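You operate a simulated robot arm through the tools that you are given. There is no shell and no other tool.

Carry out the task below with a simulated robot arm. There is one attempt and no reset: what you move stays moved.

## Task
Change the label roll to the one on the orange card.
Fine: lower the arm on it; the empty spindle goes in the roll tray.

It is judged by the outcome, as a careful person would: the job done as asked, and still so three seconds after it is handed in. It fails if anything else is knocked over, pushed out of place, dropped, spilled or broken.

## Robot
A 7-joint arm with a two-finger parallel gripper, fixed in place. Base frame: the origin is on the floor under the middle of its stand, x ahead of it, y to its left, z up; the work surface is at about z = 0.9. Units: m, degrees, N and s.
It reaches about 1.247 m from its shoulder. Its first joint turns from -132.0 to 132.0 degrees. Payload 3.91 kg.
Tool frame: the origin (TCP) lies between the finger pads and is the grasp point; the fingertips stand 0.03 m ahead of it; z points along the fingers, y is the line along which they close. The gripper opens to 0.11 m. The fingers are 0.02 m wide and 0.01 m thick; the gripper's body (0.048 by 0.112 m) begins 0.055 m behind the TCP.
Orientation is told as [roll, pitch, yaw] about the base's x, y, z axes, in that order, counted from this pose: with the fingers straight down and closing along the base's y, the tool's x points along the base's -x, its y along +y and its z along -z.

## Interface
- The arm moves only by the tool nudge_tool. Its argument "increments" is a list of rows, each a list of 3 entries, a list of its own where there are three numbers: the shift along the base's x, y, z in units of 500 mm (1.0 is 500 mm), then the turn, a rotation vector about the base's x, y, z in units of 120 degrees (1.0 is 120 degrees), then the opening, from 0 (shut) to 1 (fully open). In form: [[[tx, ty, tz], [ax, ay, az], fingers], ...]. A call has 1 to 20 rows; each row is the pose to reach, as a shift and turn from the pose commanded when the call began. A call with a number of a shift or a turn outside -1 to 1 is refused whole. A row lasts 0.2 s, in which the tool goes at most 0.05 m and 8.6 degrees; a call with a longer step from one row to the next is refused whole, and so is a gripper value outside its range. Where a pose cannot be reached the arm comes as near as it can. A force on the tool above 40 N (or 10 N above the force at the start of the call, whichever is more), or a blocked arm, ends the call early, and 0.2 s more pass. Each finger travels about 0.108 m/s and halts on what it meets, pressing with about 29 N; the grip force reading is that of the motor and also rises with nothing between the fingers. The clock runs only during rows and for 0.2 s after the last one: add rows that repeat a pose to give the fingers time. The reply holds the time, the measured pose of the TCP, the force on the tool along the base axes, the opening and the grip force, in the units named above and with some noise, with the torque about the TCP (base axes, N m) and any sound that the robot's microphone picked up.
- Cameras (640 x 400 px; columns grow to the right, rows downward): "scene" is fixed at [0.2199, 0.6483, 1.592]; the picture's right is [-0.54, -0.84, 0.00], its down [-0.72, 0.46, -0.52] and it looks along [0.43, -0.28, -0.86] (base axes); focal length 214 px, centre (320, 200). "wrist" rides on the gripper at [0.072, 0.017, -0.103] in the tool frame; the picture's right is [-0.23, 0.97, 0.00], its down [-0.76, -0.18, -0.62] and it looks along [-0.61, -0.14, 0.78] (tool axes); focal length 222 px, centre (320, 200). There is no depth. A picture from a camera that has moved, and an enlarged one, comes with that camera's place and axes in the base frame and with its lens.
- grab_frame(camera): a new picture of that camera. No time passes.
- zoom(camera, box): a new picture of the part [left, top, right, bottom] of that camera's present view, enlarged. No time passes.
- close_job(): hands the job in; it is judged then, once.

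Nothing tells you positions but the pictures and the camera data. Unless the task says otherwise, let go and move clear before handing in.

The tools are called after ">>>" by a JSON object that holds its "name" and its "arguments". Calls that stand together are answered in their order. nudge_tool: Moves the arm, as the interface text tells. Its arguments: {"type":"object","properties":{"increments":{"type":"array"}},"required":["increments"]} The other tools are called the same way: grab_frame (camera) takes a picture; zoom (camera, box) takes an enlarged picture of a part of a camera's view; close_job () hands the job in.

At the start:

```text
clock: 0.0
position: [0.3464, 0.451, 1.3845]
ee_rot: [0.0, 0.0, 0.1]
contact_force: [0.1, 0.4, -0.1]
ft_torque: [0.02, -0.02, 0.0]
gripper_width: 0.1095
gripper_force: 0.1
```

scene: 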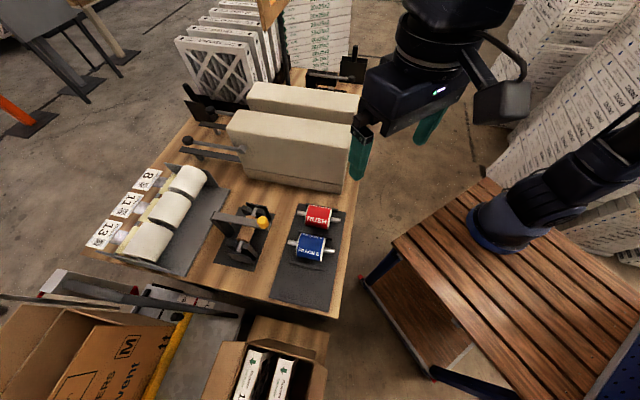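
wrist: 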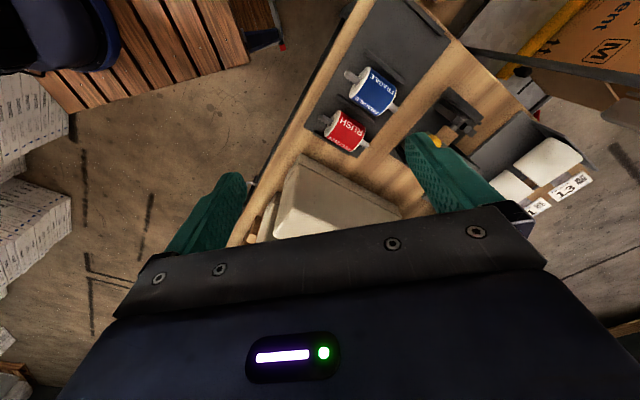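

I see a bench with a dispenser with an orange/yellow knob in the middle, two label rolls (red RUSH, blue FRAGILE) on a dark mat, and a tray with white rolls and cards. I'll zoom in to work out the layout before moving.

>>> {"name": "zoom", "arguments": {"camera": "scene", "box": [190, 180, 360, 320]}}

>>> {"name": "zoom", "arguments": {"camera": "scene", "box": [80, 150, 240, 280]}}

>>> {"name": "zoom", "arguments": {"camera": "scene", "box": [170, 40, 380, 200]}}

>>> {"name": "zoom", "arguments": {"camera": "wrist", "box": [280, 0, 640, 250]}}

>>> {"name": "zoom", "arguments": {"camera": "scene", "box": [0, 260, 340, 400]}}

```text
2.86 times, centred on (275, 250) of scene
camera zoom: at [0.2199, 0.6483, 1.592], right [-0.54, -0.84, 0.0], down [-0.72, 0.46, -0.52], along [0.43, -0.28, -0.86], focal length 613 px, centre (449, 57)
```

zoom: 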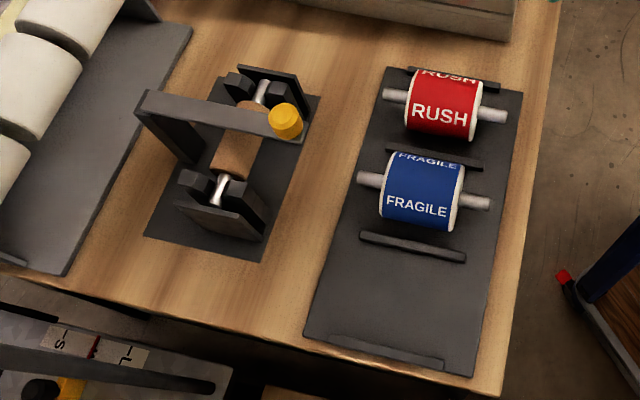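

```text
3.08 times, centred on (160, 215) of scene
camera zoom: at [0.2199, 0.6483, 1.592], right [-0.54, -0.84, 0.0], down [-0.72, 0.46, -0.52], along [0.43, -0.28, -0.86], focal length 660 px, centre (812, 154)
```

zoom: 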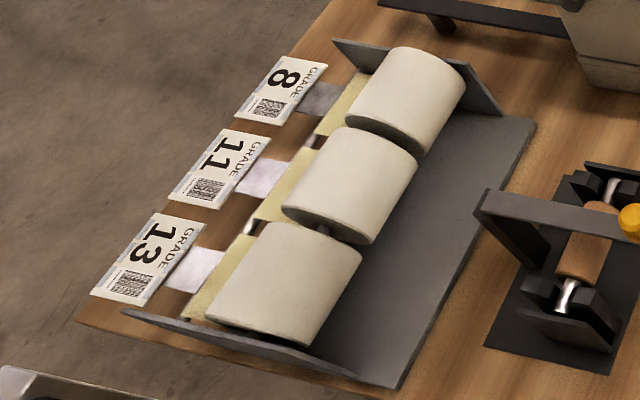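

```text
2.50 times, centred on (275, 120) of scene
camera zoom: at [0.2199, 0.6483, 1.592], right [-0.54, -0.84, 0.0], down [-0.72, 0.46, -0.52], along [0.43, -0.28, -0.86], focal length 536 px, centre (432, 400)
```

zoom: 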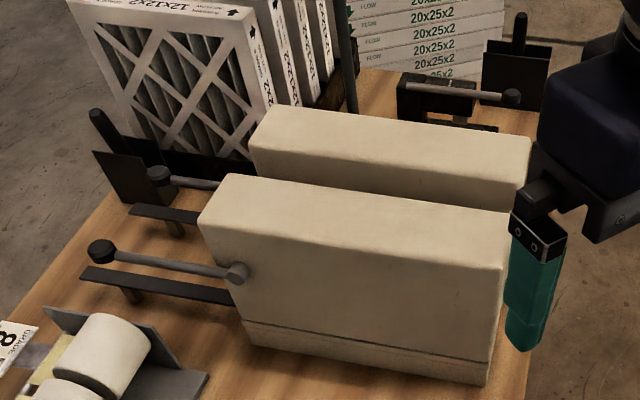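

```text
1.60 times, centred on (460, 125) of wrist
camera zoom: at [0.2737, 0.4678, 1.4888], right [0.23, 0.97, 0.0], down [0.76, -0.18, 0.62], along [0.61, -0.14, -0.78], focal length 355 px, centre (96, 320)
```

zoom: 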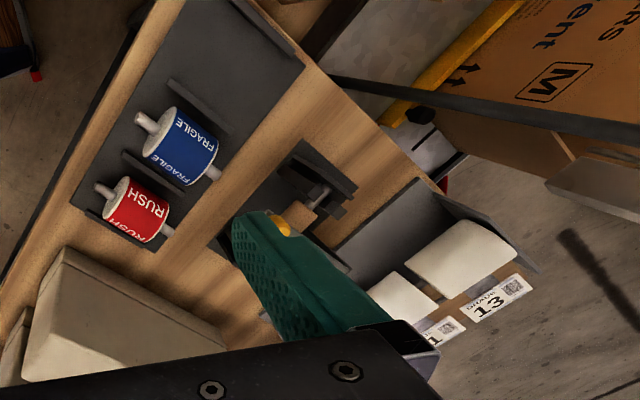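

```text
1.88 times, centred on (170, 330) of scene
camera zoom: at [0.2199, 0.6483, 1.592], right [-0.54, -0.84, 0.0], down [-0.72, 0.46, -0.52], along [0.43, -0.28, -0.86], focal length 404 px, centre (602, -45)
```

zoom: 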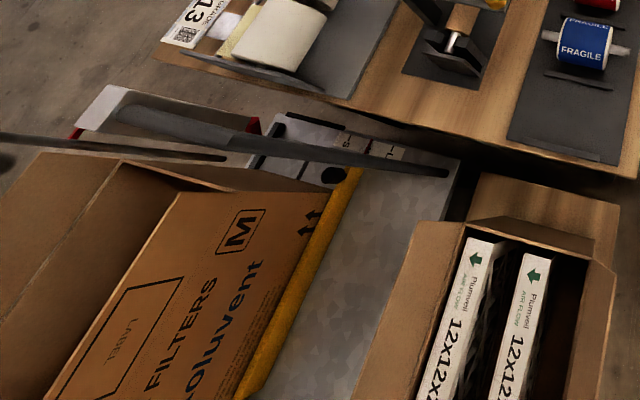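

I don't see the orange card clearly yet; there is something orange at the top of the scene picture. I'll zoom there.

>>> {"name": "zoom", "arguments": {"camera": "scene", "box": [220, 0, 340, 75]}}

>>> {"name": "zoom", "arguments": {"camera": "scene", "box": [0, 60, 120, 160]}}

>>> {"name": "zoom", "arguments": {"camera": "scene", "box": [280, 30, 400, 110]}}

```text
5.33 times, centred on (280, 38) of scene
camera zoom: at [0.2199, 0.6483, 1.592], right [-0.54, -0.84, 0.0], down [-0.72, 0.46, -0.52], along [0.43, -0.28, -0.86], focal length 1144 px, centre (533, 1067)
```

zoom: 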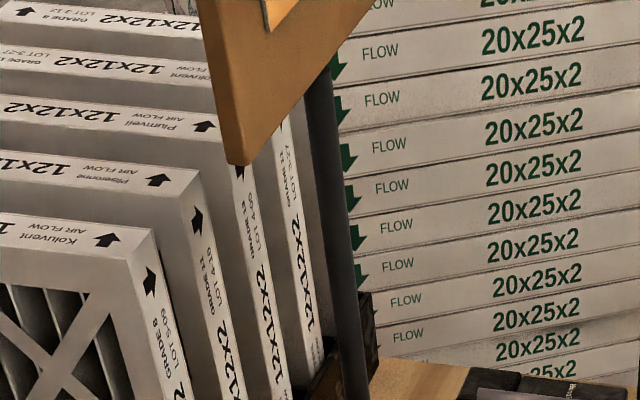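

```text
4.00 times, centred on (60, 110) of scene
camera zoom: at [0.2199, 0.6483, 1.592], right [-0.54, -0.84, 0.0], down [-0.72, 0.46, -0.52], along [0.43, -0.28, -0.86], focal length 858 px, centre (1360, 560)
```

zoom: 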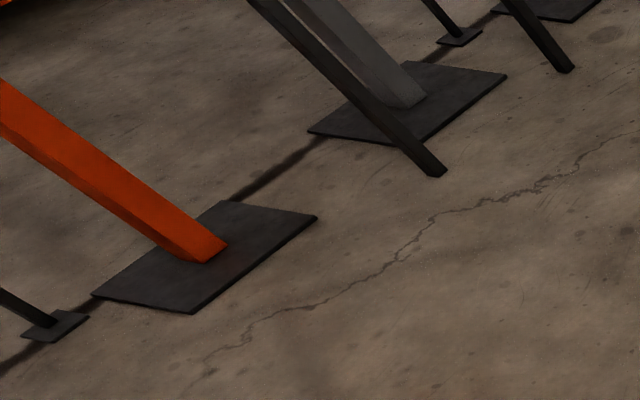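

```text
5.00 times, centred on (340, 70) of scene
camera zoom: at [0.2199, 0.6483, 1.592], right [-0.54, -0.84, 0.0], down [-0.72, 0.46, -0.52], along [0.43, -0.28, -0.86], focal length 1072 px, centre (220, 850)
```

zoom: 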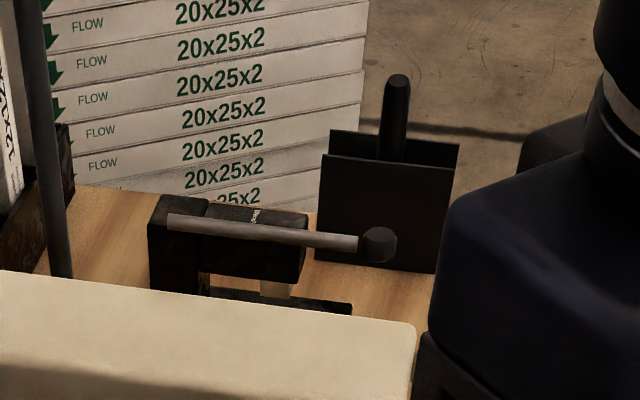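

The orange card hangs on a post at the far side of the bench, at about x = 1.27, y = 0.2, out of the scene view. I'll tilt the wrist camera up in place so I can read it.

>>> {"name": "nudge_tool", "arguments": {"increments": [[[0, 0, 0], [0, -0.06, 0], 1], [[0, 0, 0], [0, -0.12, 0], 1], [[0, 0, 0], [0, -0.18, 0], 1], [[0, 0, 0], [0, -0.24, 0], 1], [[0, 0, 0], [0, -0.3, 0], 1]]}}

>>> {"name": "grab_frame", "arguments": {"camera": "wrist"}}

```text
clock: 1.2
position: [0.3474, 0.4518, 1.3846]
ee_rot: [0.1, -36.1, -0.2]
contact_force: [0.4, 0.1, 0.2]
ft_torque: [0.02, -0.02, -0.01]
gripper_width: 0.1099
gripper_force: 0.0
```

```text
taken
camera wrist: at [0.2273, 0.4683, 1.426], right [0.18, 0.97, 0.13], down [0.25, -0.18, 0.95], along [0.95, -0.14, -0.27], focal length 222 px, centre (320, 200)
```

wrist: 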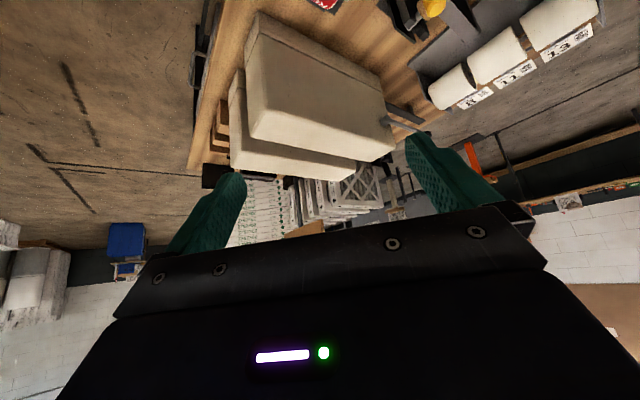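

The picture is upside down from here, and the orange card is only just visible above the gripper body. Tilting further will bring it into clear view.

>>> {"name": "nudge_tool", "arguments": {"increments": [[[0, 0, 0], [0, -0.06, 0], 1], [[0, 0, 0], [0, -0.12, 0], 1], [[0, 0, 0], [0, -0.18, 0], 1], [[0, 0, 0], [0, -0.24, 0], 1], [[0, 0, 0], [0, -0.3, 0], 1]]}}

>>> {"name": "grab_frame", "arguments": {"camera": "wrist"}}

```text
clock: 2.4
position: [0.3445, 0.4507, 1.3841]
ee_rot: [0.0, -72.1, 0.0]
contact_force: [-0.3, -0.2, 0.7]
ft_torque: [-0.03, -0.03, 0.02]
gripper_width: 0.1101
gripper_force: 0.0
```

```text
taken
camera wrist: at [0.225, 0.4672, 1.3483], right [0.07, 0.97, 0.22], down [-0.36, -0.18, 0.92], along [0.93, -0.14, 0.34], focal length 222 px, centre (320, 200)
```

wrist: 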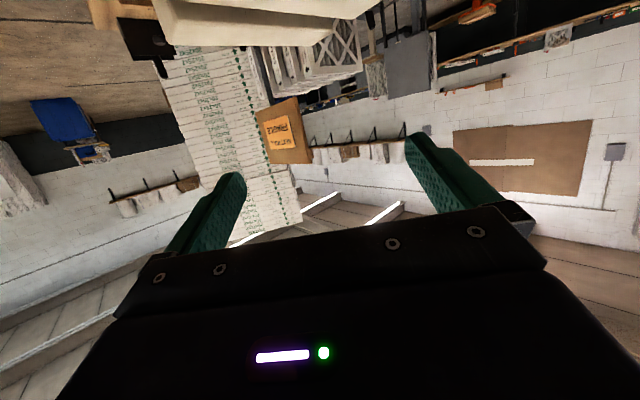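

>>> {"name": "zoom", "arguments": {"camera": "wrist", "box": [245, 90, 325, 170]}}

>>> {"name": "zoom", "arguments": {"camera": "wrist", "box": [330, 0, 640, 120]}}

```text
5.00 times, centred on (285, 130) of wrist
camera zoom: at [0.225, 0.4672, 1.3483], right [0.07, 0.97, 0.22], down [-0.36, -0.18, 0.92], along [0.93, -0.14, 0.34], focal length 1111 px, centre (495, 550)
```

zoom: 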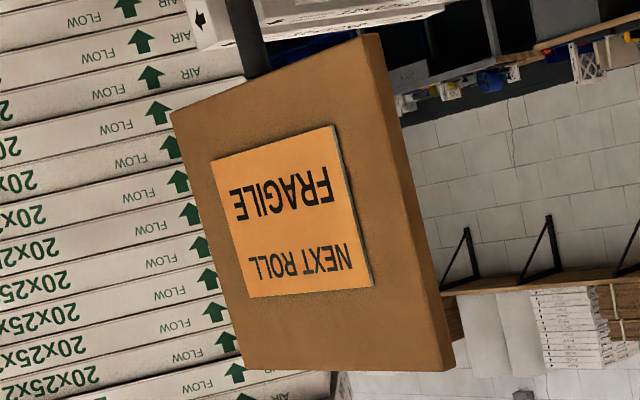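

```text
2.06 times, centred on (485, 60) of wrist
camera zoom: at [0.225, 0.4672, 1.3483], right [0.07, 0.97, 0.22], down [-0.36, -0.18, 0.92], along [0.93, -0.14, 0.34], focal length 459 px, centre (-21, 489)
```

zoom: 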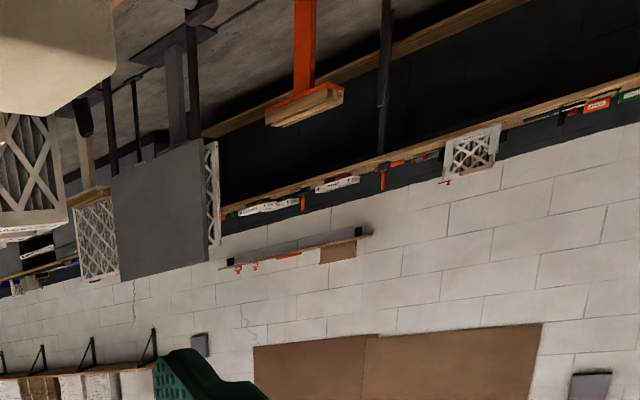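

The card reads "NEXT ROLL FRAGILE", so the blue roll goes on. The bench is turned about 45° to my base frame. I'll bring the fingers back down and look at the dispenser from above.

>>> {"name": "nudge_tool", "arguments": {"increments": [[[0.033, 0.05, -0.02], [0, 0.06, 0], 1], [[0.066, 0.1, -0.04], [0, 0.12, 0], 1], [[0.1, 0.15, -0.06], [0, 0.18, 0], 1], [[0.133, 0.2, -0.08], [0, 0.24, 0], 1], [[0.166, 0.25, -0.1], [0, 0.3, 0], 1], [[0.2, 0.3, -0.12], [0, 0.36, 0], 1], [[0.23, 0.35, -0.14], [0, 0.42, 0], 1], [[0.265, 0.4, -0.16], [0, 0.48, 0], 1], [[0.3, 0.45, -0.18], [0, 0.54, 0], 1], [[0.331, 0.5, -0.2], [0, 0.6, 0], 1]]}}

>>> {"name": "grab_frame", "arguments": {"camera": "wrist"}}

>>> {"name": "grab_frame", "arguments": {"camera": "scene"}}

```text
clock: 4.6
position: [0.5092, 0.7001, 1.2866]
ee_rot: [0.0, 0.1, 0.1]
contact_force: [-0.5, 0.4, 1.8]
ft_torque: [0.06, -0.05, -0.03]
gripper_width: 0.1099
gripper_force: 0.0
```

```text
taken
camera wrist: at [0.4367, 0.7164, 1.3917], right [0.23, 0.97, 0.0], down [0.76, -0.18, 0.62], along [0.61, -0.14, -0.78], focal length 222 px, centre (320, 200)
```

wrist: 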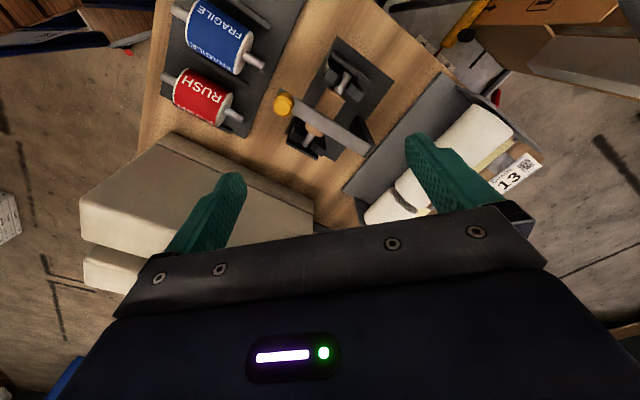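

```text
taken
```

scene: 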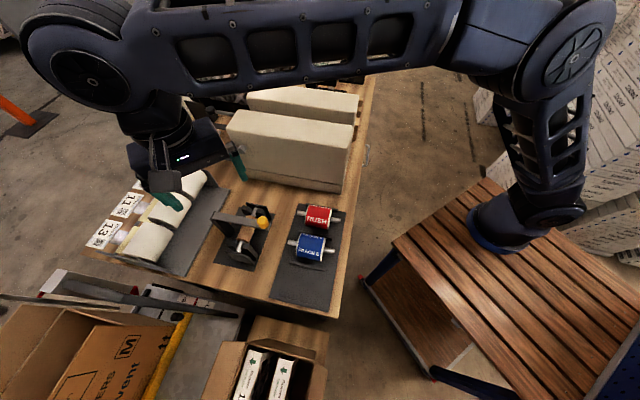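

>>> {"name": "zoom", "arguments": {"camera": "wrist", "box": [260, 20, 420, 170]}}

>>> {"name": "zoom", "arguments": {"camera": "wrist", "box": [130, 0, 310, 140]}}

>>> {"name": "zoom", "arguments": {"camera": "scene", "box": [200, 190, 290, 280]}}

>>> {"name": "zoom", "arguments": {"camera": "scene", "box": [265, 190, 355, 310]}}

```text
2.67 times, centred on (340, 95) of wrist
camera zoom: at [0.4367, 0.7164, 1.3917], right [0.23, 0.97, 0.0], down [0.76, -0.18, 0.62], along [0.61, -0.14, -0.78], focal length 592 px, centre (267, 480)
```

zoom: 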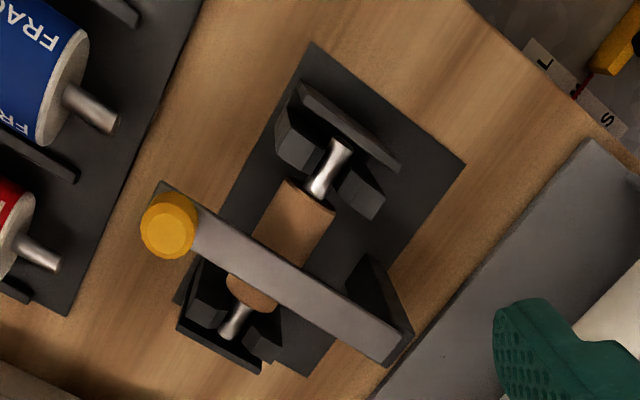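

```text
2.86 times, centred on (220, 70) of wrist
camera zoom: at [0.4367, 0.7164, 1.3917], right [0.23, 0.97, 0.0], down [0.76, -0.18, 0.62], along [0.61, -0.14, -0.78], focal length 635 px, centre (606, 571)
```

zoom: 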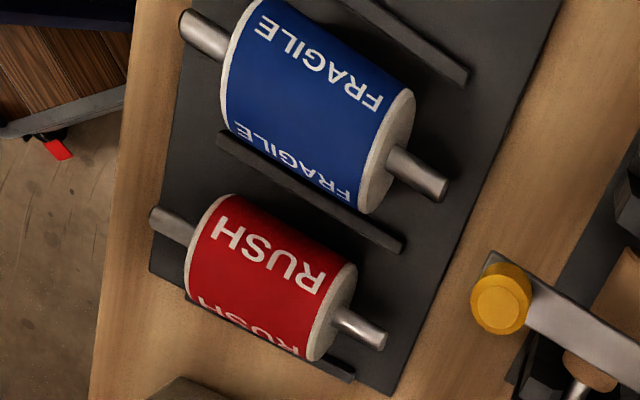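

```text
4.44 times, centred on (245, 235) of scene
camera zoom: at [0.2199, 0.6483, 1.592], right [-0.54, -0.84, 0.0], down [-0.72, 0.46, -0.52], along [0.43, -0.28, -0.86], focal length 953 px, centre (653, 44)
```

zoom: 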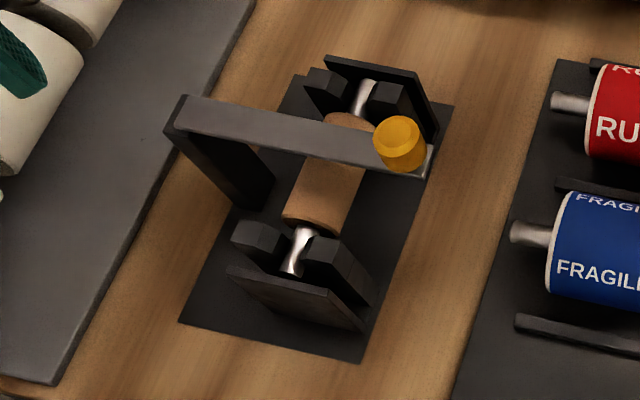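

```text
3.33 times, centred on (310, 250) of scene
camera zoom: at [0.2199, 0.6483, 1.592], right [-0.54, -0.84, 0.0], down [-0.72, 0.46, -0.52], along [0.43, -0.28, -0.86], focal length 715 px, centre (353, 33)
```

zoom: 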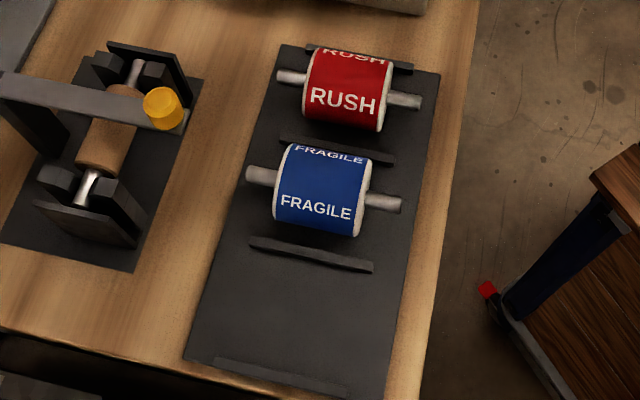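

The card calls for the blue FRAGILE roll. By triangulating the two pictures I put these at:
- **Arm knob:** about (0.515, 0.644, 1.055). The arm's hinge is at about (0.636, 0.761, 1.02).
- **Empty spindle:** centred at about (0.563, 0.693, 0.975).
- **Blue roll:** about (0.421, 0.553, 0.937).

Next I'll turn the tool +45° above the knob and take a closer look.

>>> {"name": "nudge_tool", "arguments": {"increments": [[[0.002, -0.02, -0.03], [0, 0, 0.0625], 1], [[0.004, -0.04, -0.06], [0, 0, 0.125], 1], [[0.006, -0.06, -0.09], [0, 0, 0.1875], 1], [[0.008, -0.08, -0.12], [0, 0, 0.25], 1], [[0.01, -0.1, -0.15], [0, 0, 0.3125], 1], [[0.012, -0.112, -0.174], [0, 0, 0.375], 1], [[0.012, -0.112, -0.174], [0, 0, 0.375], 1]]}}

>>> {"name": "grab_frame", "arguments": {"camera": "wrist"}}

>>> {"name": "grab_frame", "arguments": {"camera": "scene"}}

```text
clock: 6.2
position: [0.5182, 0.6425, 1.1973]
ee_rot: [0.0, 0.0, 45.2]
contact_force: [0.3, -0.1, 0.7]
ft_torque: [0.0, 0.02, -0.03]
gripper_width: 0.1101
gripper_force: 0.1
```

```text
taken
camera wrist: at [0.4543, 0.604, 1.3019], right [-0.53, 0.85, 0.0], down [0.66, 0.41, 0.62], along [0.53, 0.33, -0.78], focal length 222 px, centre (320, 200)
```

wrist: 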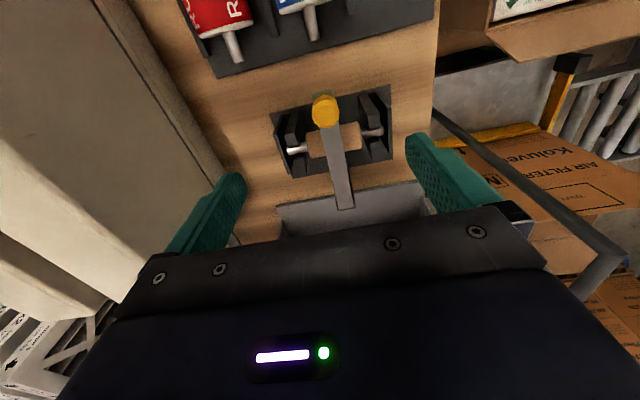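

```text
taken
```

scene: 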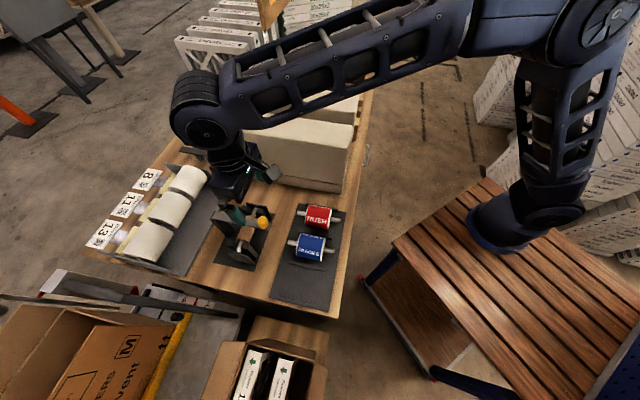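

>>> {"name": "zoom", "arguments": {"camera": "wrist", "box": [255, 70, 415, 220]}}

>>> {"name": "zoom", "arguments": {"camera": "scene", "box": [200, 140, 300, 270]}}

```text
2.67 times, centred on (335, 145) of wrist
camera zoom: at [0.4543, 0.604, 1.3019], right [-0.53, 0.85, 0.0], down [0.66, 0.41, 0.62], along [0.53, 0.33, -0.78], focal length 592 px, centre (280, 347)
```

zoom: 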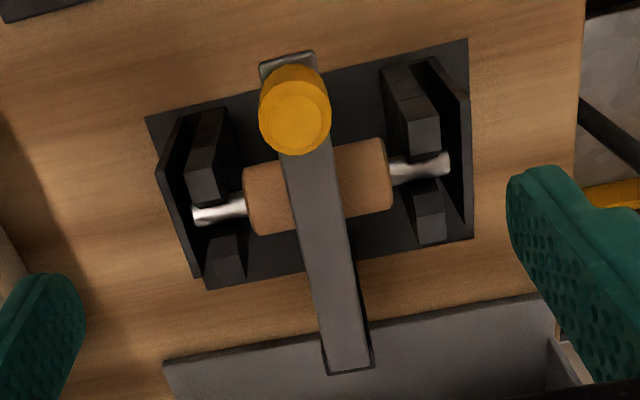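

```text
3.08 times, centred on (250, 205) of scene
camera zoom: at [0.2199, 0.6483, 1.592], right [-0.54, -0.84, 0.0], down [-0.72, 0.46, -0.52], along [0.43, -0.28, -0.86], focal length 660 px, centre (535, 185)
```

zoom: 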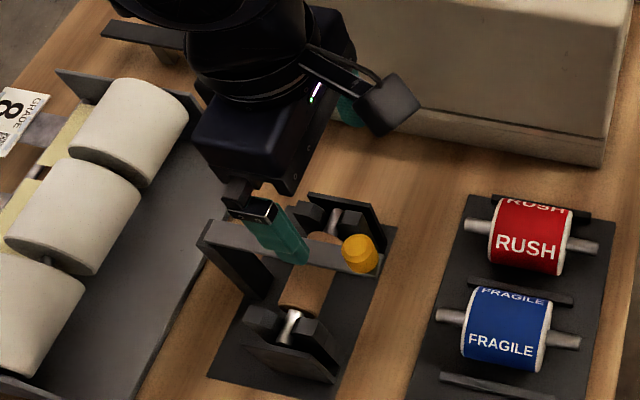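

The knob sits about 6 mm off the tool axis along the bench direction. I'll correct for that, drop to just above the knob with the fingers partly closed, and check.

>>> {"name": "nudge_tool", "arguments": {"increments": [[[-0.001, 0.005, -0.05], [0, 0, 0], 0.8], [[-0.002, 0.01, -0.11], [0, 0, 0], 0.6], [[-0.003, 0.014, -0.177], [0, 0, 0], 0.55], [[-0.003, 0.014, -0.177], [0, 0, 0], 0.55]]}}

>>> {"name": "grab_frame", "arguments": {"camera": "wrist"}}

>>> {"name": "zoom", "arguments": {"camera": "scene", "box": [200, 150, 300, 270]}}

```text
clock: 7.2
position: [0.5164, 0.6525, 1.1073]
ee_rot: [0.0, 0.1, 45.0]
contact_force: [1.1, 0.3, 1.0]
ft_torque: [0.01, 0.01, -0.02]
gripper_width: 0.0604
gripper_force: 0.1
```

```text
taken
camera wrist: at [0.4526, 0.6131, 1.212], right [-0.53, 0.85, 0.0], down [0.66, 0.41, 0.62], along [0.53, 0.33, -0.78], focal length 222 px, centre (320, 200)
```

wrist: 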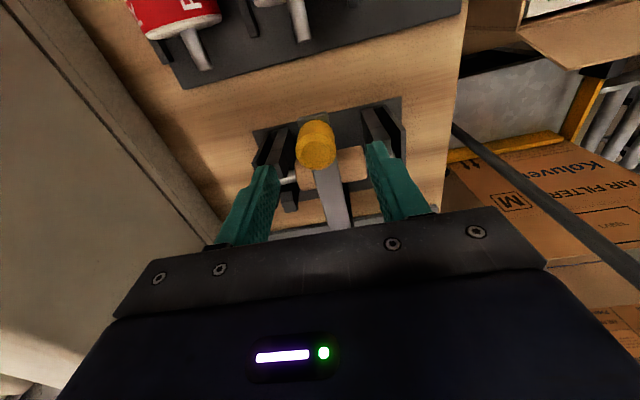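

```text
3.33 times, centred on (250, 210) of scene
camera zoom: at [0.2199, 0.6483, 1.592], right [-0.54, -0.84, 0.0], down [-0.72, 0.46, -0.52], along [0.43, -0.28, -0.86], focal length 715 px, centre (553, 167)
```

zoom: 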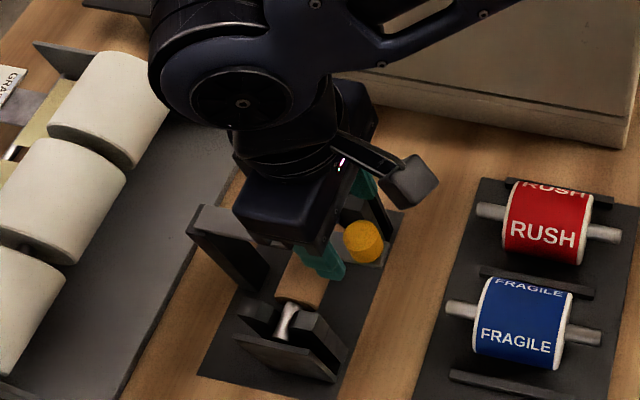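

>>> {"name": "zoom", "arguments": {"camera": "wrist", "box": [240, 90, 400, 240]}}

```text
2.67 times, centred on (320, 165) of wrist
camera zoom: at [0.4526, 0.6131, 1.212], right [-0.53, 0.85, 0.0], down [0.66, 0.41, 0.62], along [0.53, 0.33, -0.78], focal length 592 px, centre (320, 293)
```

zoom: 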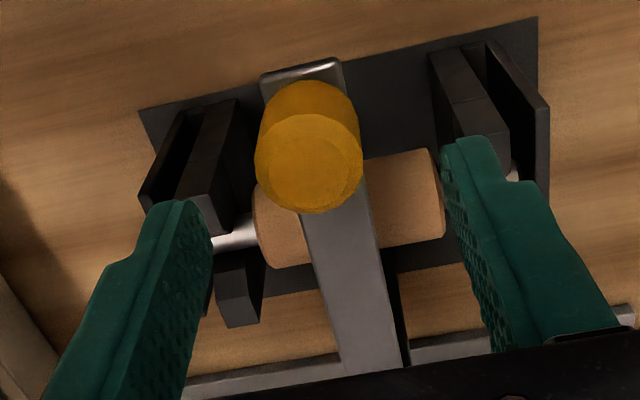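

The knob is lined up to within about 3 mm; it's roughly 30 mm across and 25 mm tall, with its top near z = 1.06. I'll descend over it and close gently.

>>> {"name": "nudge_tool", "arguments": {"increments": [[[0.008, 0.0, -0.04], [0, 0, 0], 0.5], [[0.008, 0.0, -0.08], [0, 0, 0], 0.5], [[0.008, 0.0, -0.12], [0, 0, 0], 0.45], [[0.008, 0.0, -0.12], [0, 0, 0], 0.4], [[0.008, 0.0, -0.12], [0, 0, 0], 0.33], [[0.008, 0.0, -0.12], [0, 0, 0], 0.28], [[0.008, 0.0, -0.12], [0, 0, 0], 0.24], [[0.008, 0.0, -0.12], [0, 0, 0], 0.24]]}}

>>> {"name": "grab_frame", "arguments": {"camera": "wrist"}}

```text
clock: 9.0
position: [0.5208, 0.6523, 1.0475]
ee_rot: [0.0, 0.0, 45.0]
contact_force: [-7.5, 7.7, 0.3]
ft_torque: [-0.1, -0.19, -0.09]
gripper_width: 0.0309
gripper_force: 4.6
```

```text
taken
camera wrist: at [0.4568, 0.6129, 1.153], right [-0.53, 0.85, 0.0], down [0.66, 0.41, 0.62], along [0.53, 0.33, -0.78], focal length 222 px, centre (320, 200)
```

wrist: 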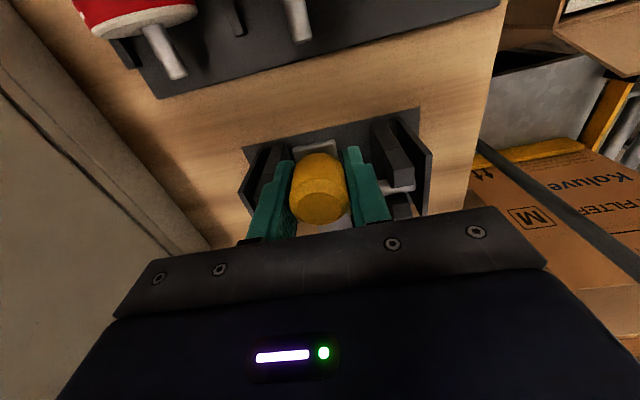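

The knob is held at 31 mm, but an 11 N sideways force says I'm slightly off centre. I'll ease the tool about 2 mm along the bench to relieve it.

>>> {"name": "nudge_tool", "arguments": {"increments": [[[-0.0015, 0.0015, 0], [0, 0, 0], 0.24], [[-0.003, 0.003, 0], [0, 0, 0], 0.24]]}}

```text
clock: 9.6
position: [0.5187, 0.6528, 1.0499]
ee_rot: [0.0, -0.1, 45.0]
contact_force: [-3.0, 4.0, -1.1]
ft_torque: [-0.03, -0.1, -0.07]
gripper_width: 0.0288
gripper_force: 2.4
```

>>> {"name": "nudge_tool", "arguments": {"increments": [[[-0.002, 0.002, 0], [0, 0, 0], 0.24], [[-0.002, 0.002, 0], [0, 0, 0], 0.21], [[-0.002, 0.002, 0], [0, 0, 0], 0.21]]}}

```text
clock: 10.4
position: [0.5204, 0.6534, 1.0485]
ee_rot: [0.1, -0.1, 45.0]
contact_force: [-1.8, -12.9, 1.2]
ft_torque: [0.33, 0.27, 0.05]
gripper_width: 0.0273
gripper_force: 44.8
```

>>> {"name": "nudge_tool", "arguments": {"increments": [[[0, 0, 0], [0, 0, 0], 0.24], [[0, 0, 0], [0, 0, 0], 0.23], [[0, 0, 0], [0, 0, 0], 0.23]]}}

>>> {"name": "zoom", "arguments": {"camera": "wrist", "box": [240, 90, 440, 250]}}

>>> {"name": "zoom", "arguments": {"camera": "scene", "box": [200, 170, 300, 270]}}

```text
clock: 11.2
position: [0.5196, 0.6542, 1.0498]
ee_rot: [0.0, -0.1, 45.1]
contact_force: [6.9, -9.9, -0.3]
ft_torque: [0.41, 0.36, 0.09]
gripper_width: 0.0274
gripper_force: 44.9
```

```text
2.50 times, centred on (340, 170) of wrist
camera zoom: at [0.4559, 0.6144, 1.1529], right [-0.53, 0.85, 0.0], down [0.66, 0.41, 0.62], along [0.53, 0.33, -0.78], focal length 555 px, centre (270, 275)
```

zoom: 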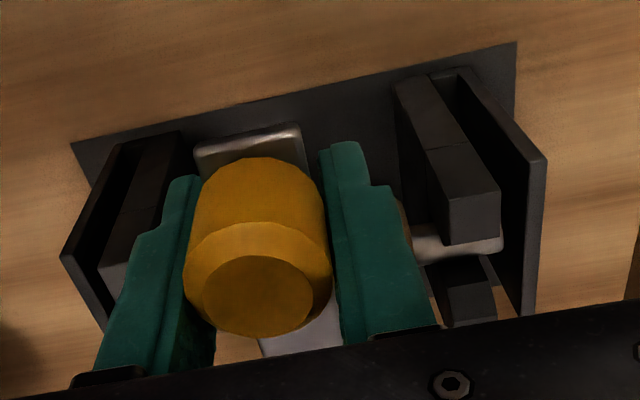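

```text
4.00 times, centred on (250, 220) of scene
camera zoom: at [0.2199, 0.6483, 1.592], right [-0.54, -0.84, 0.0], down [-0.72, 0.46, -0.52], along [0.43, -0.28, -0.86], focal length 858 px, centre (600, 120)
```

zoom: 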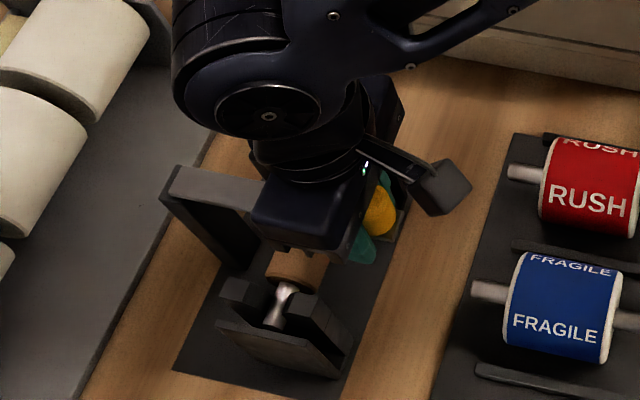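

The knob is gripped now, so I'll try a small 5° lift about the estimated hinge and read the forces before going further.

>>> {"name": "nudge_tool", "arguments": {"increments": [[[0.002, -0.002, 0], [0, 0, 0], 0.23], [[0.005, 0.001, 0.013], [0, 0, 0], 0.23], [[0.0078, 0.0038, 0.0266], [0, 0, 0], 0.23], [[0.0078, 0.0038, 0.0266], [0, 0, 0], 0.23]]}}

>>> {"name": "zoom", "arguments": {"camera": "wrist", "box": [240, 90, 440, 250]}}

>>> {"name": "zoom", "arguments": {"camera": "scene", "box": [200, 170, 300, 270]}}

```text
clock: 12.2
position: [0.5211, 0.6559, 1.061]
ee_rot: [0.0, 0.0, 44.9]
contact_force: [-2.6, -24.4, -2.6]
ft_torque: [-0.3, 0.64, 0.13]
gripper_width: 0.0274
gripper_force: 44.8
```

```text
2.50 times, centred on (340, 170) of wrist
camera zoom: at [0.4583, 0.6168, 1.1653], right [-0.53, 0.85, 0.0], down [0.66, 0.41, 0.62], along [0.53, 0.33, -0.78], focal length 555 px, centre (270, 275)
```

zoom: 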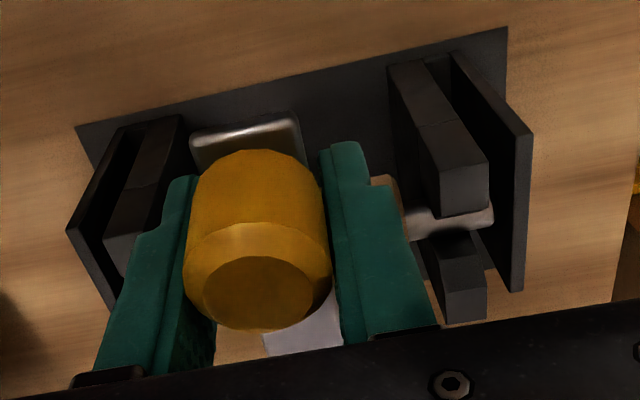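

```text
4.00 times, centred on (250, 220) of scene
camera zoom: at [0.2199, 0.6483, 1.592], right [-0.54, -0.84, 0.0], down [-0.72, 0.46, -0.52], along [0.43, -0.28, -0.86], focal length 858 px, centre (600, 120)
```

zoom: 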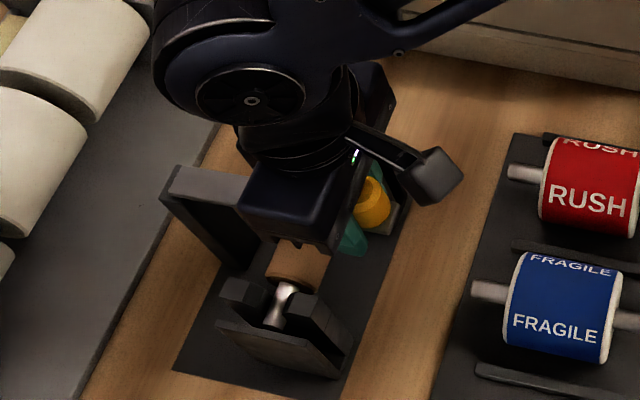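

The arm lifts freely and the dispenser base hasn't shifted. There's about 19 N of radial force along the arm, so I'll back off a few mm in that direction to find the true arc.

>>> {"name": "nudge_tool", "arguments": {"increments": [[[-0.002, -0.002, 0], [0, 0, 0], 0.24], [[-0.0042, -0.0042, 0], [0, 0, 0], 0.24]]}}

```text
clock: 12.8
position: [0.5192, 0.654, 1.0622]
ee_rot: [0.0, 0.1, 44.9]
contact_force: [3.3, -2.8, 0.1]
ft_torque: [0.01, -0.05, 0.09]
gripper_width: 0.0287
gripper_force: 2.9
```

>>> {"name": "zoom", "arguments": {"camera": "wrist", "box": [240, 90, 440, 250]}}

>>> {"name": "zoom", "arguments": {"camera": "scene", "box": [200, 170, 300, 270]}}

```text
2.50 times, centred on (340, 170) of wrist
camera zoom: at [0.4562, 0.6152, 1.166], right [-0.53, 0.85, 0.0], down [0.66, 0.41, 0.62], along [0.53, 0.33, -0.78], focal length 555 px, centre (270, 275)
```

zoom: 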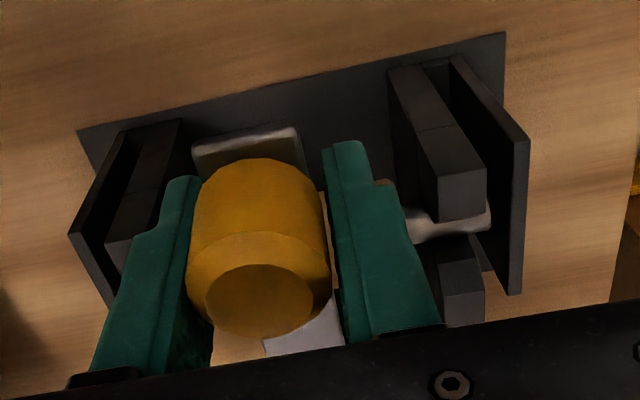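

```text
4.00 times, centred on (250, 220) of scene
camera zoom: at [0.2199, 0.6483, 1.592], right [-0.54, -0.84, 0.0], down [-0.72, 0.46, -0.52], along [0.43, -0.28, -0.86], focal length 858 px, centre (600, 120)
```

zoom: 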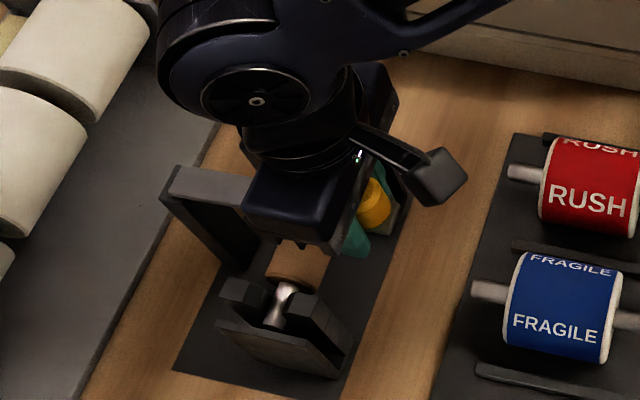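

The forces relaxed to near zero and the arm seems to be holding its angle. I'll re-grip and carry on up a corrected arc to about 20°.

>>> {"name": "nudge_tool", "arguments": {"increments": [[[0.0014, -0.0014, 0], [0, 0, 0], 0.22], [[0.0014, -0.0014, 0], [0, 0, 0], 0.22], [[0.0058, 0.003, 0.0266], [0, 0, 0], 0.22], [[0.0117, 0.0089, 0.0524], [0, 0, 0], 0.22], [[0.019, 0.0163, 0.0774], [0, 0, 0], 0.22]]}}

>>> {"name": "zoom", "arguments": {"camera": "wrist", "box": [240, 90, 440, 250]}}

>>> {"name": "zoom", "arguments": {"camera": "scene", "box": [200, 150, 300, 270]}}

```text
clock: 14.0
position: [0.5286, 0.6623, 1.1004]
ee_rot: [0.1, 0.1, 45.0]
contact_force: [-4.4, 0.4, -8.8]
ft_torque: [-0.59, 0.94, -0.16]
gripper_width: 0.0272
gripper_force: 45.1
```

```text
2.50 times, centred on (340, 170) of wrist
camera zoom: at [0.465, 0.6234, 1.2049], right [-0.53, 0.85, 0.0], down [0.66, 0.41, 0.62], along [0.53, 0.33, -0.78], focal length 555 px, centre (270, 275)
```

zoom: 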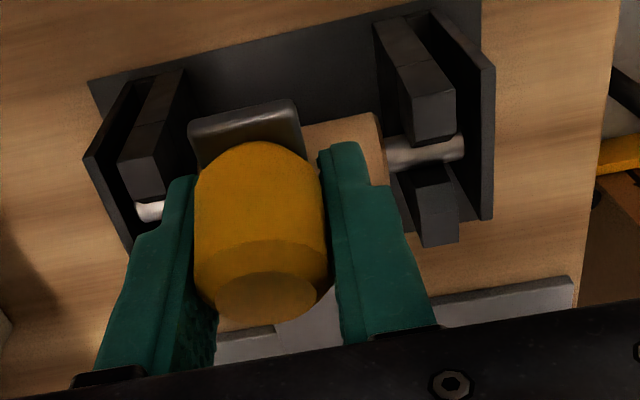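

```text
3.33 times, centred on (250, 210) of scene
camera zoom: at [0.2199, 0.6483, 1.592], right [-0.54, -0.84, 0.0], down [-0.72, 0.46, -0.52], along [0.43, -0.28, -0.86], focal length 715 px, centre (553, 167)
```

zoom: 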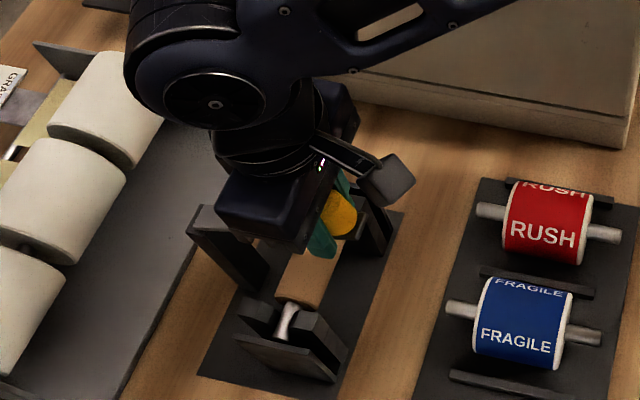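

The arm follows well on this arc, at about 20° with low radial force and the base still in place. I'll continue to about 50°.

>>> {"name": "nudge_tool", "arguments": {"increments": [[[0.0092, 0.0092, 0.024], [0, 0, 0], 0.22], [[0.0197, 0.0197, 0.0468], [0, 0, 0], 0.22], [[0.0314, 0.0314, 0.0682], [0, 0, 0], 0.22], [[0.0445, 0.0445, 0.088], [0, 0, 0], 0.22], [[0.0588, 0.0588, 0.1062], [0, 0, 0], 0.22], [[0.0742, 0.0742, 0.1224], [0, 0, 0], 0.22]]}}

>>> {"name": "zoom", "arguments": {"camera": "wrist", "box": [240, 90, 440, 250]}}

>>> {"name": "zoom", "arguments": {"camera": "scene", "box": [180, 130, 300, 270]}}

```text
clock: 15.4
position: [0.5648, 0.7003, 1.1635]
ee_rot: [0.0, 0.0, 45.0]
contact_force: [-10.7, 0.0, -3.8]
ft_torque: [-1.04, 0.69, 0.04]
gripper_width: 0.0271
gripper_force: 45.6
```

```text
2.50 times, centred on (340, 170) of wrist
camera zoom: at [0.502, 0.6604, 1.2678], right [-0.53, 0.85, 0.0], down [0.66, 0.41, 0.62], along [0.53, 0.33, -0.78], focal length 555 px, centre (270, 275)
```

zoom: 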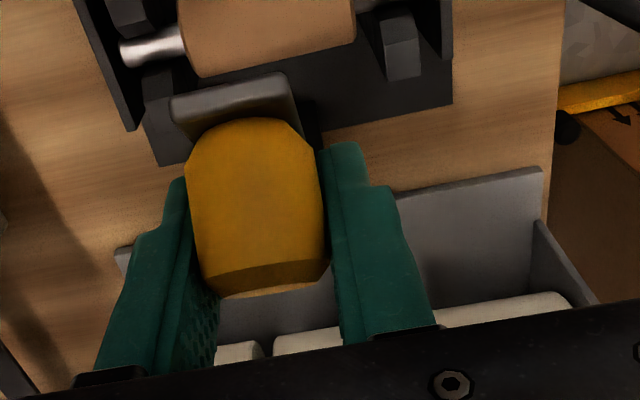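

```text
2.86 times, centred on (240, 200) of scene
camera zoom: at [0.2199, 0.6483, 1.592], right [-0.54, -0.84, 0.0], down [-0.72, 0.46, -0.52], along [0.43, -0.28, -0.86], focal length 613 px, centre (549, 200)
```

zoom: 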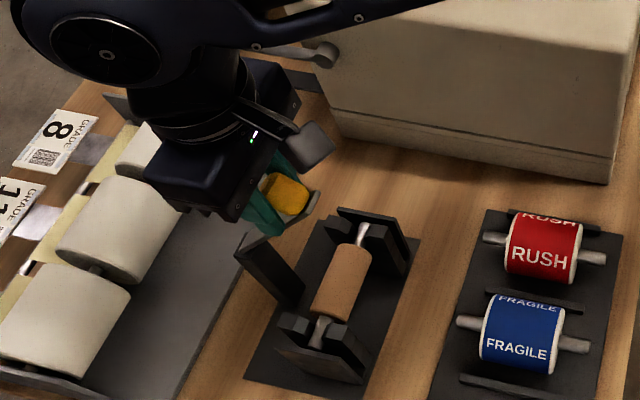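

Still smooth, with the arm at about 50°. Continuing to about 80°.

>>> {"name": "nudge_tool", "arguments": {"increments": [[[0.0163, 0.0163, 0.0146], [0, 0, 0], 0.22], [[0.0334, 0.0334, 0.0268], [0, 0, 0], 0.22], [[0.0512, 0.0512, 0.037], [0, 0, 0], 0.22], [[0.0696, 0.0696, 0.045], [0, 0, 0], 0.22], [[0.0884, 0.0884, 0.0506], [0, 0, 0], 0.22], [[0.1075, 0.1075, 0.0538], [0, 0, 0], 0.22]]}}

>>> {"name": "zoom", "arguments": {"camera": "wrist", "box": [240, 50, 440, 250]}}

>>> {"name": "zoom", "arguments": {"camera": "scene", "box": [180, 130, 300, 270]}}

```text
clock: 16.8
position: [0.6198, 0.7532, 1.1901]
ee_rot: [-0.1, 0.0, 45.0]
contact_force: [-16.6, 7.5, -2.0]
ft_torque: [-0.77, 0.67, -0.33]
gripper_width: 0.0274
gripper_force: 45.4
```

```text
2.00 times, centred on (340, 150) of wrist
camera zoom: at [0.5564, 0.7147, 1.2949], right [-0.53, 0.85, 0.0], down [0.66, 0.41, 0.62], along [0.53, 0.33, -0.78], focal length 444 px, centre (280, 300)
```

zoom: 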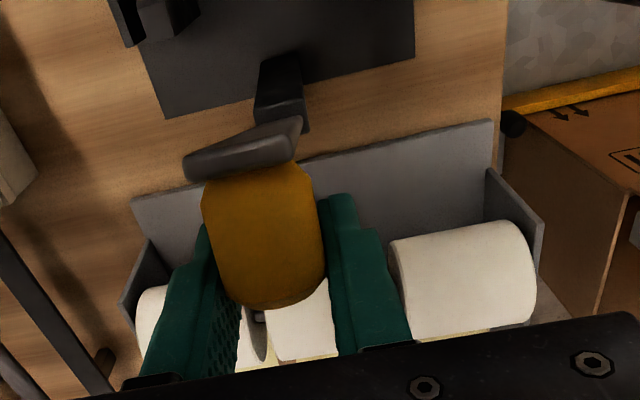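

```text
2.86 times, centred on (240, 200) of scene
camera zoom: at [0.2199, 0.6483, 1.592], right [-0.54, -0.84, 0.0], down [-0.72, 0.46, -0.52], along [0.43, -0.28, -0.86], focal length 613 px, centre (549, 200)
```

zoom: 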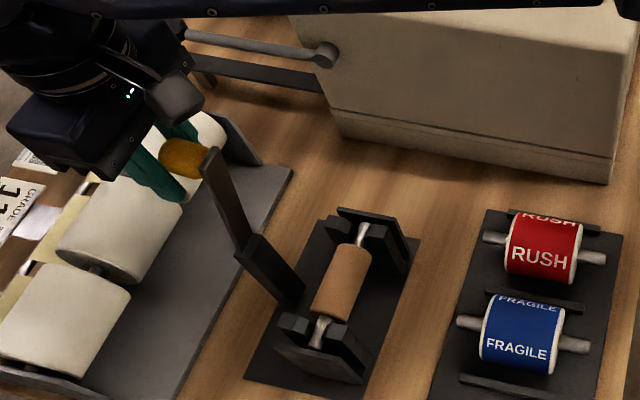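

The arm is near vertical (about 80°). I'll ease off the slight sideways load and continue to about 95°, watching for an end stop.

>>> {"name": "nudge_tool", "arguments": {"increments": [[[-0.002, 0.002, 0], [0, 0, 0], 0.22], [[0.0171, 0.0211, 0.001], [0, 0, 0], 0.22], [[0.0355, 0.0411, 0], [0, 0, 0], 0.22], [[0.0545, 0.0601, -0.004], [0, 0, 0], 0.22], [[0.0545, 0.0601, -0.004], [0, 0, 0], 0.22]]}}

>>> {"name": "zoom", "arguments": {"camera": "wrist", "box": [240, 50, 440, 250]}}

>>> {"name": "zoom", "arguments": {"camera": "scene", "box": [180, 130, 300, 270]}}

```text
clock: 17.9
position: [0.6358, 0.7719, 1.1887]
ee_rot: [0.3, -0.3, 45.3]
contact_force: [-6.2, -0.8, 7.4]
ft_torque: [-0.62, 0.62, -0.07]
gripper_width: 0.0269
gripper_force: 45.1
out of reach, approached as far as the arm can: row 4, 5
stopped in row 5: the force on the tool passed its limit at 43 N (the readings are from after the stop); the commanded pose is now the measured one
```

```text
2.00 times, centred on (340, 150) of wrist
camera zoom: at [0.5743, 0.7313, 1.2934], right [-0.53, 0.85, 0.01], down [0.66, 0.41, 0.63], along [0.53, 0.34, -0.78], focal length 444 px, centre (280, 300)
```

zoom: 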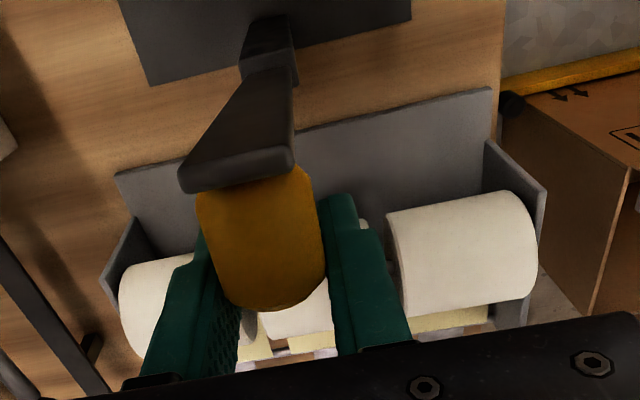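

```text
2.86 times, centred on (240, 200) of scene
camera zoom: at [0.2199, 0.6483, 1.592], right [-0.54, -0.84, 0.0], down [-0.72, 0.46, -0.52], along [0.43, -0.28, -0.86], focal length 613 px, centre (549, 200)
```

zoom: 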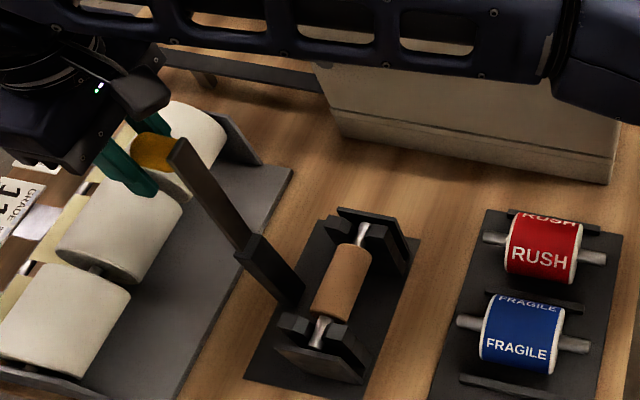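

The arm is now essentially vertical, and my reach runs out when pointing straight down. I'll tilt the gripper so the wrist comes closer to me, then push the arm a little past vertical.

>>> {"name": "nudge_tool", "arguments": {"increments": [[[0, 0, 0], [0.03, -0.03, 0], 0.22], [[0, 0, 0], [0.06, -0.06, 0], 0.22], [[0, 0, 0], [0.088, -0.088, 0], 0.22], [[0, 0, 0], [0.11, -0.11, 0], 0.22]]}}

```text
clock: 18.9
position: [0.6366, 0.772, 1.19]
ee_rot: [0.3, -19.2, 45.1]
contact_force: [-5.7, -3.0, 14.5]
ft_torque: [-0.81, 0.83, -0.06]
gripper_width: 0.0271
gripper_force: 46.1
```

>>> {"name": "nudge_tool", "arguments": {"increments": [[[0.005, 0.005, 0.005], [0, 0, 0], 0.22], [[0.01, 0.01, 0.005], [0, 0, 0], 0.22], [[0.015, 0.015, 0.004], [0, 0, 0], 0.22], [[0.02, 0.02, 0.003], [0, 0, 0], 0.22]]}}

>>> {"name": "zoom", "arguments": {"camera": "wrist", "box": [240, 50, 440, 250]}}

>>> {"name": "zoom", "arguments": {"camera": "scene", "box": [180, 130, 300, 270]}}

```text
clock: 19.9
position: [0.6487, 0.7827, 1.188]
ee_rot: [0.1, -18.9, 45.3]
contact_force: [-8.3, -3.0, -8.5]
ft_torque: [-0.62, 0.6, -0.13]
gripper_width: 0.0272
gripper_force: 45.4
```

```text
2.00 times, centred on (340, 150) of wrist
camera zoom: at [0.5644, 0.7218, 1.2638], right [-0.54, 0.84, 0.08], down [0.49, 0.24, 0.84], along [0.68, 0.49, -0.54], focal length 444 px, centre (280, 300)
```

zoom: 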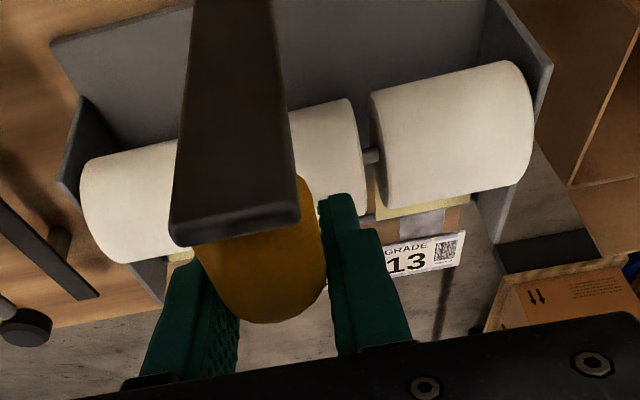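

```text
2.86 times, centred on (240, 200) of scene
camera zoom: at [0.2199, 0.6483, 1.592], right [-0.54, -0.84, 0.0], down [-0.72, 0.46, -0.52], along [0.43, -0.28, -0.86], focal length 613 px, centre (549, 200)
```

zoom: 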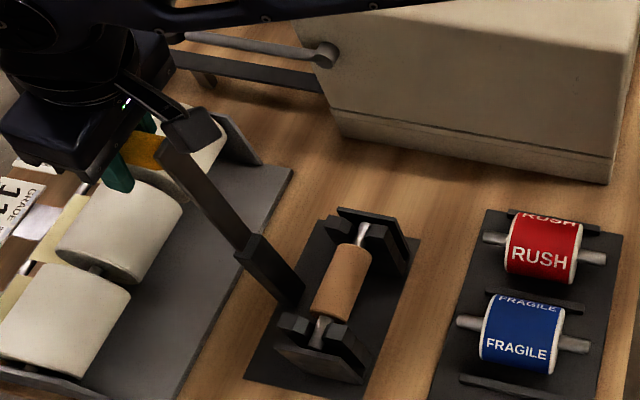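

No stop yet and the arm is just past vertical. I'll push a bit further so it rests safely open.

>>> {"name": "nudge_tool", "arguments": {"increments": [[[0.007, 0.007, -0.001], [0.02, -0.02, 0], 0.22], [[0.014, 0.014, -0.003], [0.04, -0.04, 0], 0.22], [[0.021, 0.021, -0.006], [0.06, -0.06, 0], 0.22], [[0.028, 0.028, -0.009], [0.08, -0.08, 0], 0.22]]}}

>>> {"name": "zoom", "arguments": {"camera": "wrist", "box": [240, 50, 440, 250]}}

>>> {"name": "zoom", "arguments": {"camera": "scene", "box": [160, 130, 300, 270]}}

```text
clock: 20.9
position: [0.6624, 0.7956, 1.1848]
ee_rot: [0.1, -32.6, 45.3]
contact_force: [0.2, -0.2, 0.1]
ft_torque: [-0.03, 0.03, -0.02]
gripper_width: 0.0241
gripper_force: 0.0
```

```text
2.00 times, centred on (340, 150) of wrist
camera zoom: at [0.5685, 0.725, 1.2347], right [-0.56, 0.82, 0.12], down [0.34, 0.09, 0.94], along [0.76, 0.56, -0.33], focal length 444 px, centre (280, 300)
```

zoom: 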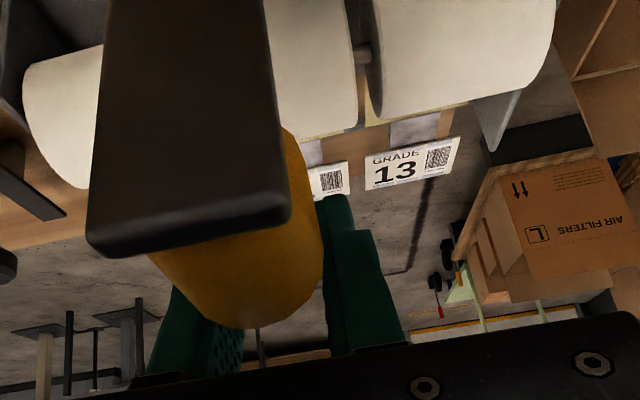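

```text
2.86 times, centred on (230, 200) of scene
camera zoom: at [0.2199, 0.6483, 1.592], right [-0.54, -0.84, 0.0], down [-0.72, 0.46, -0.52], along [0.43, -0.28, -0.86], focal length 613 px, centre (577, 200)
```

zoom: 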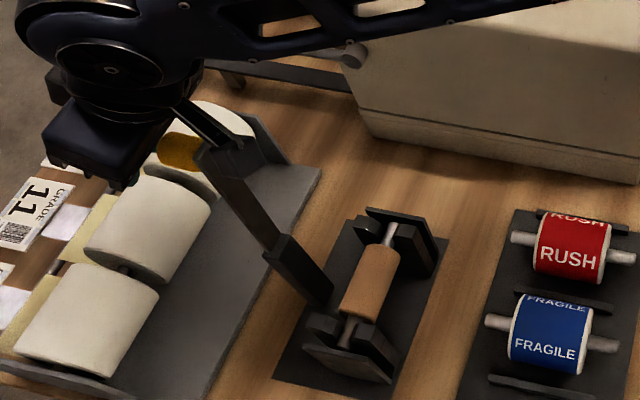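

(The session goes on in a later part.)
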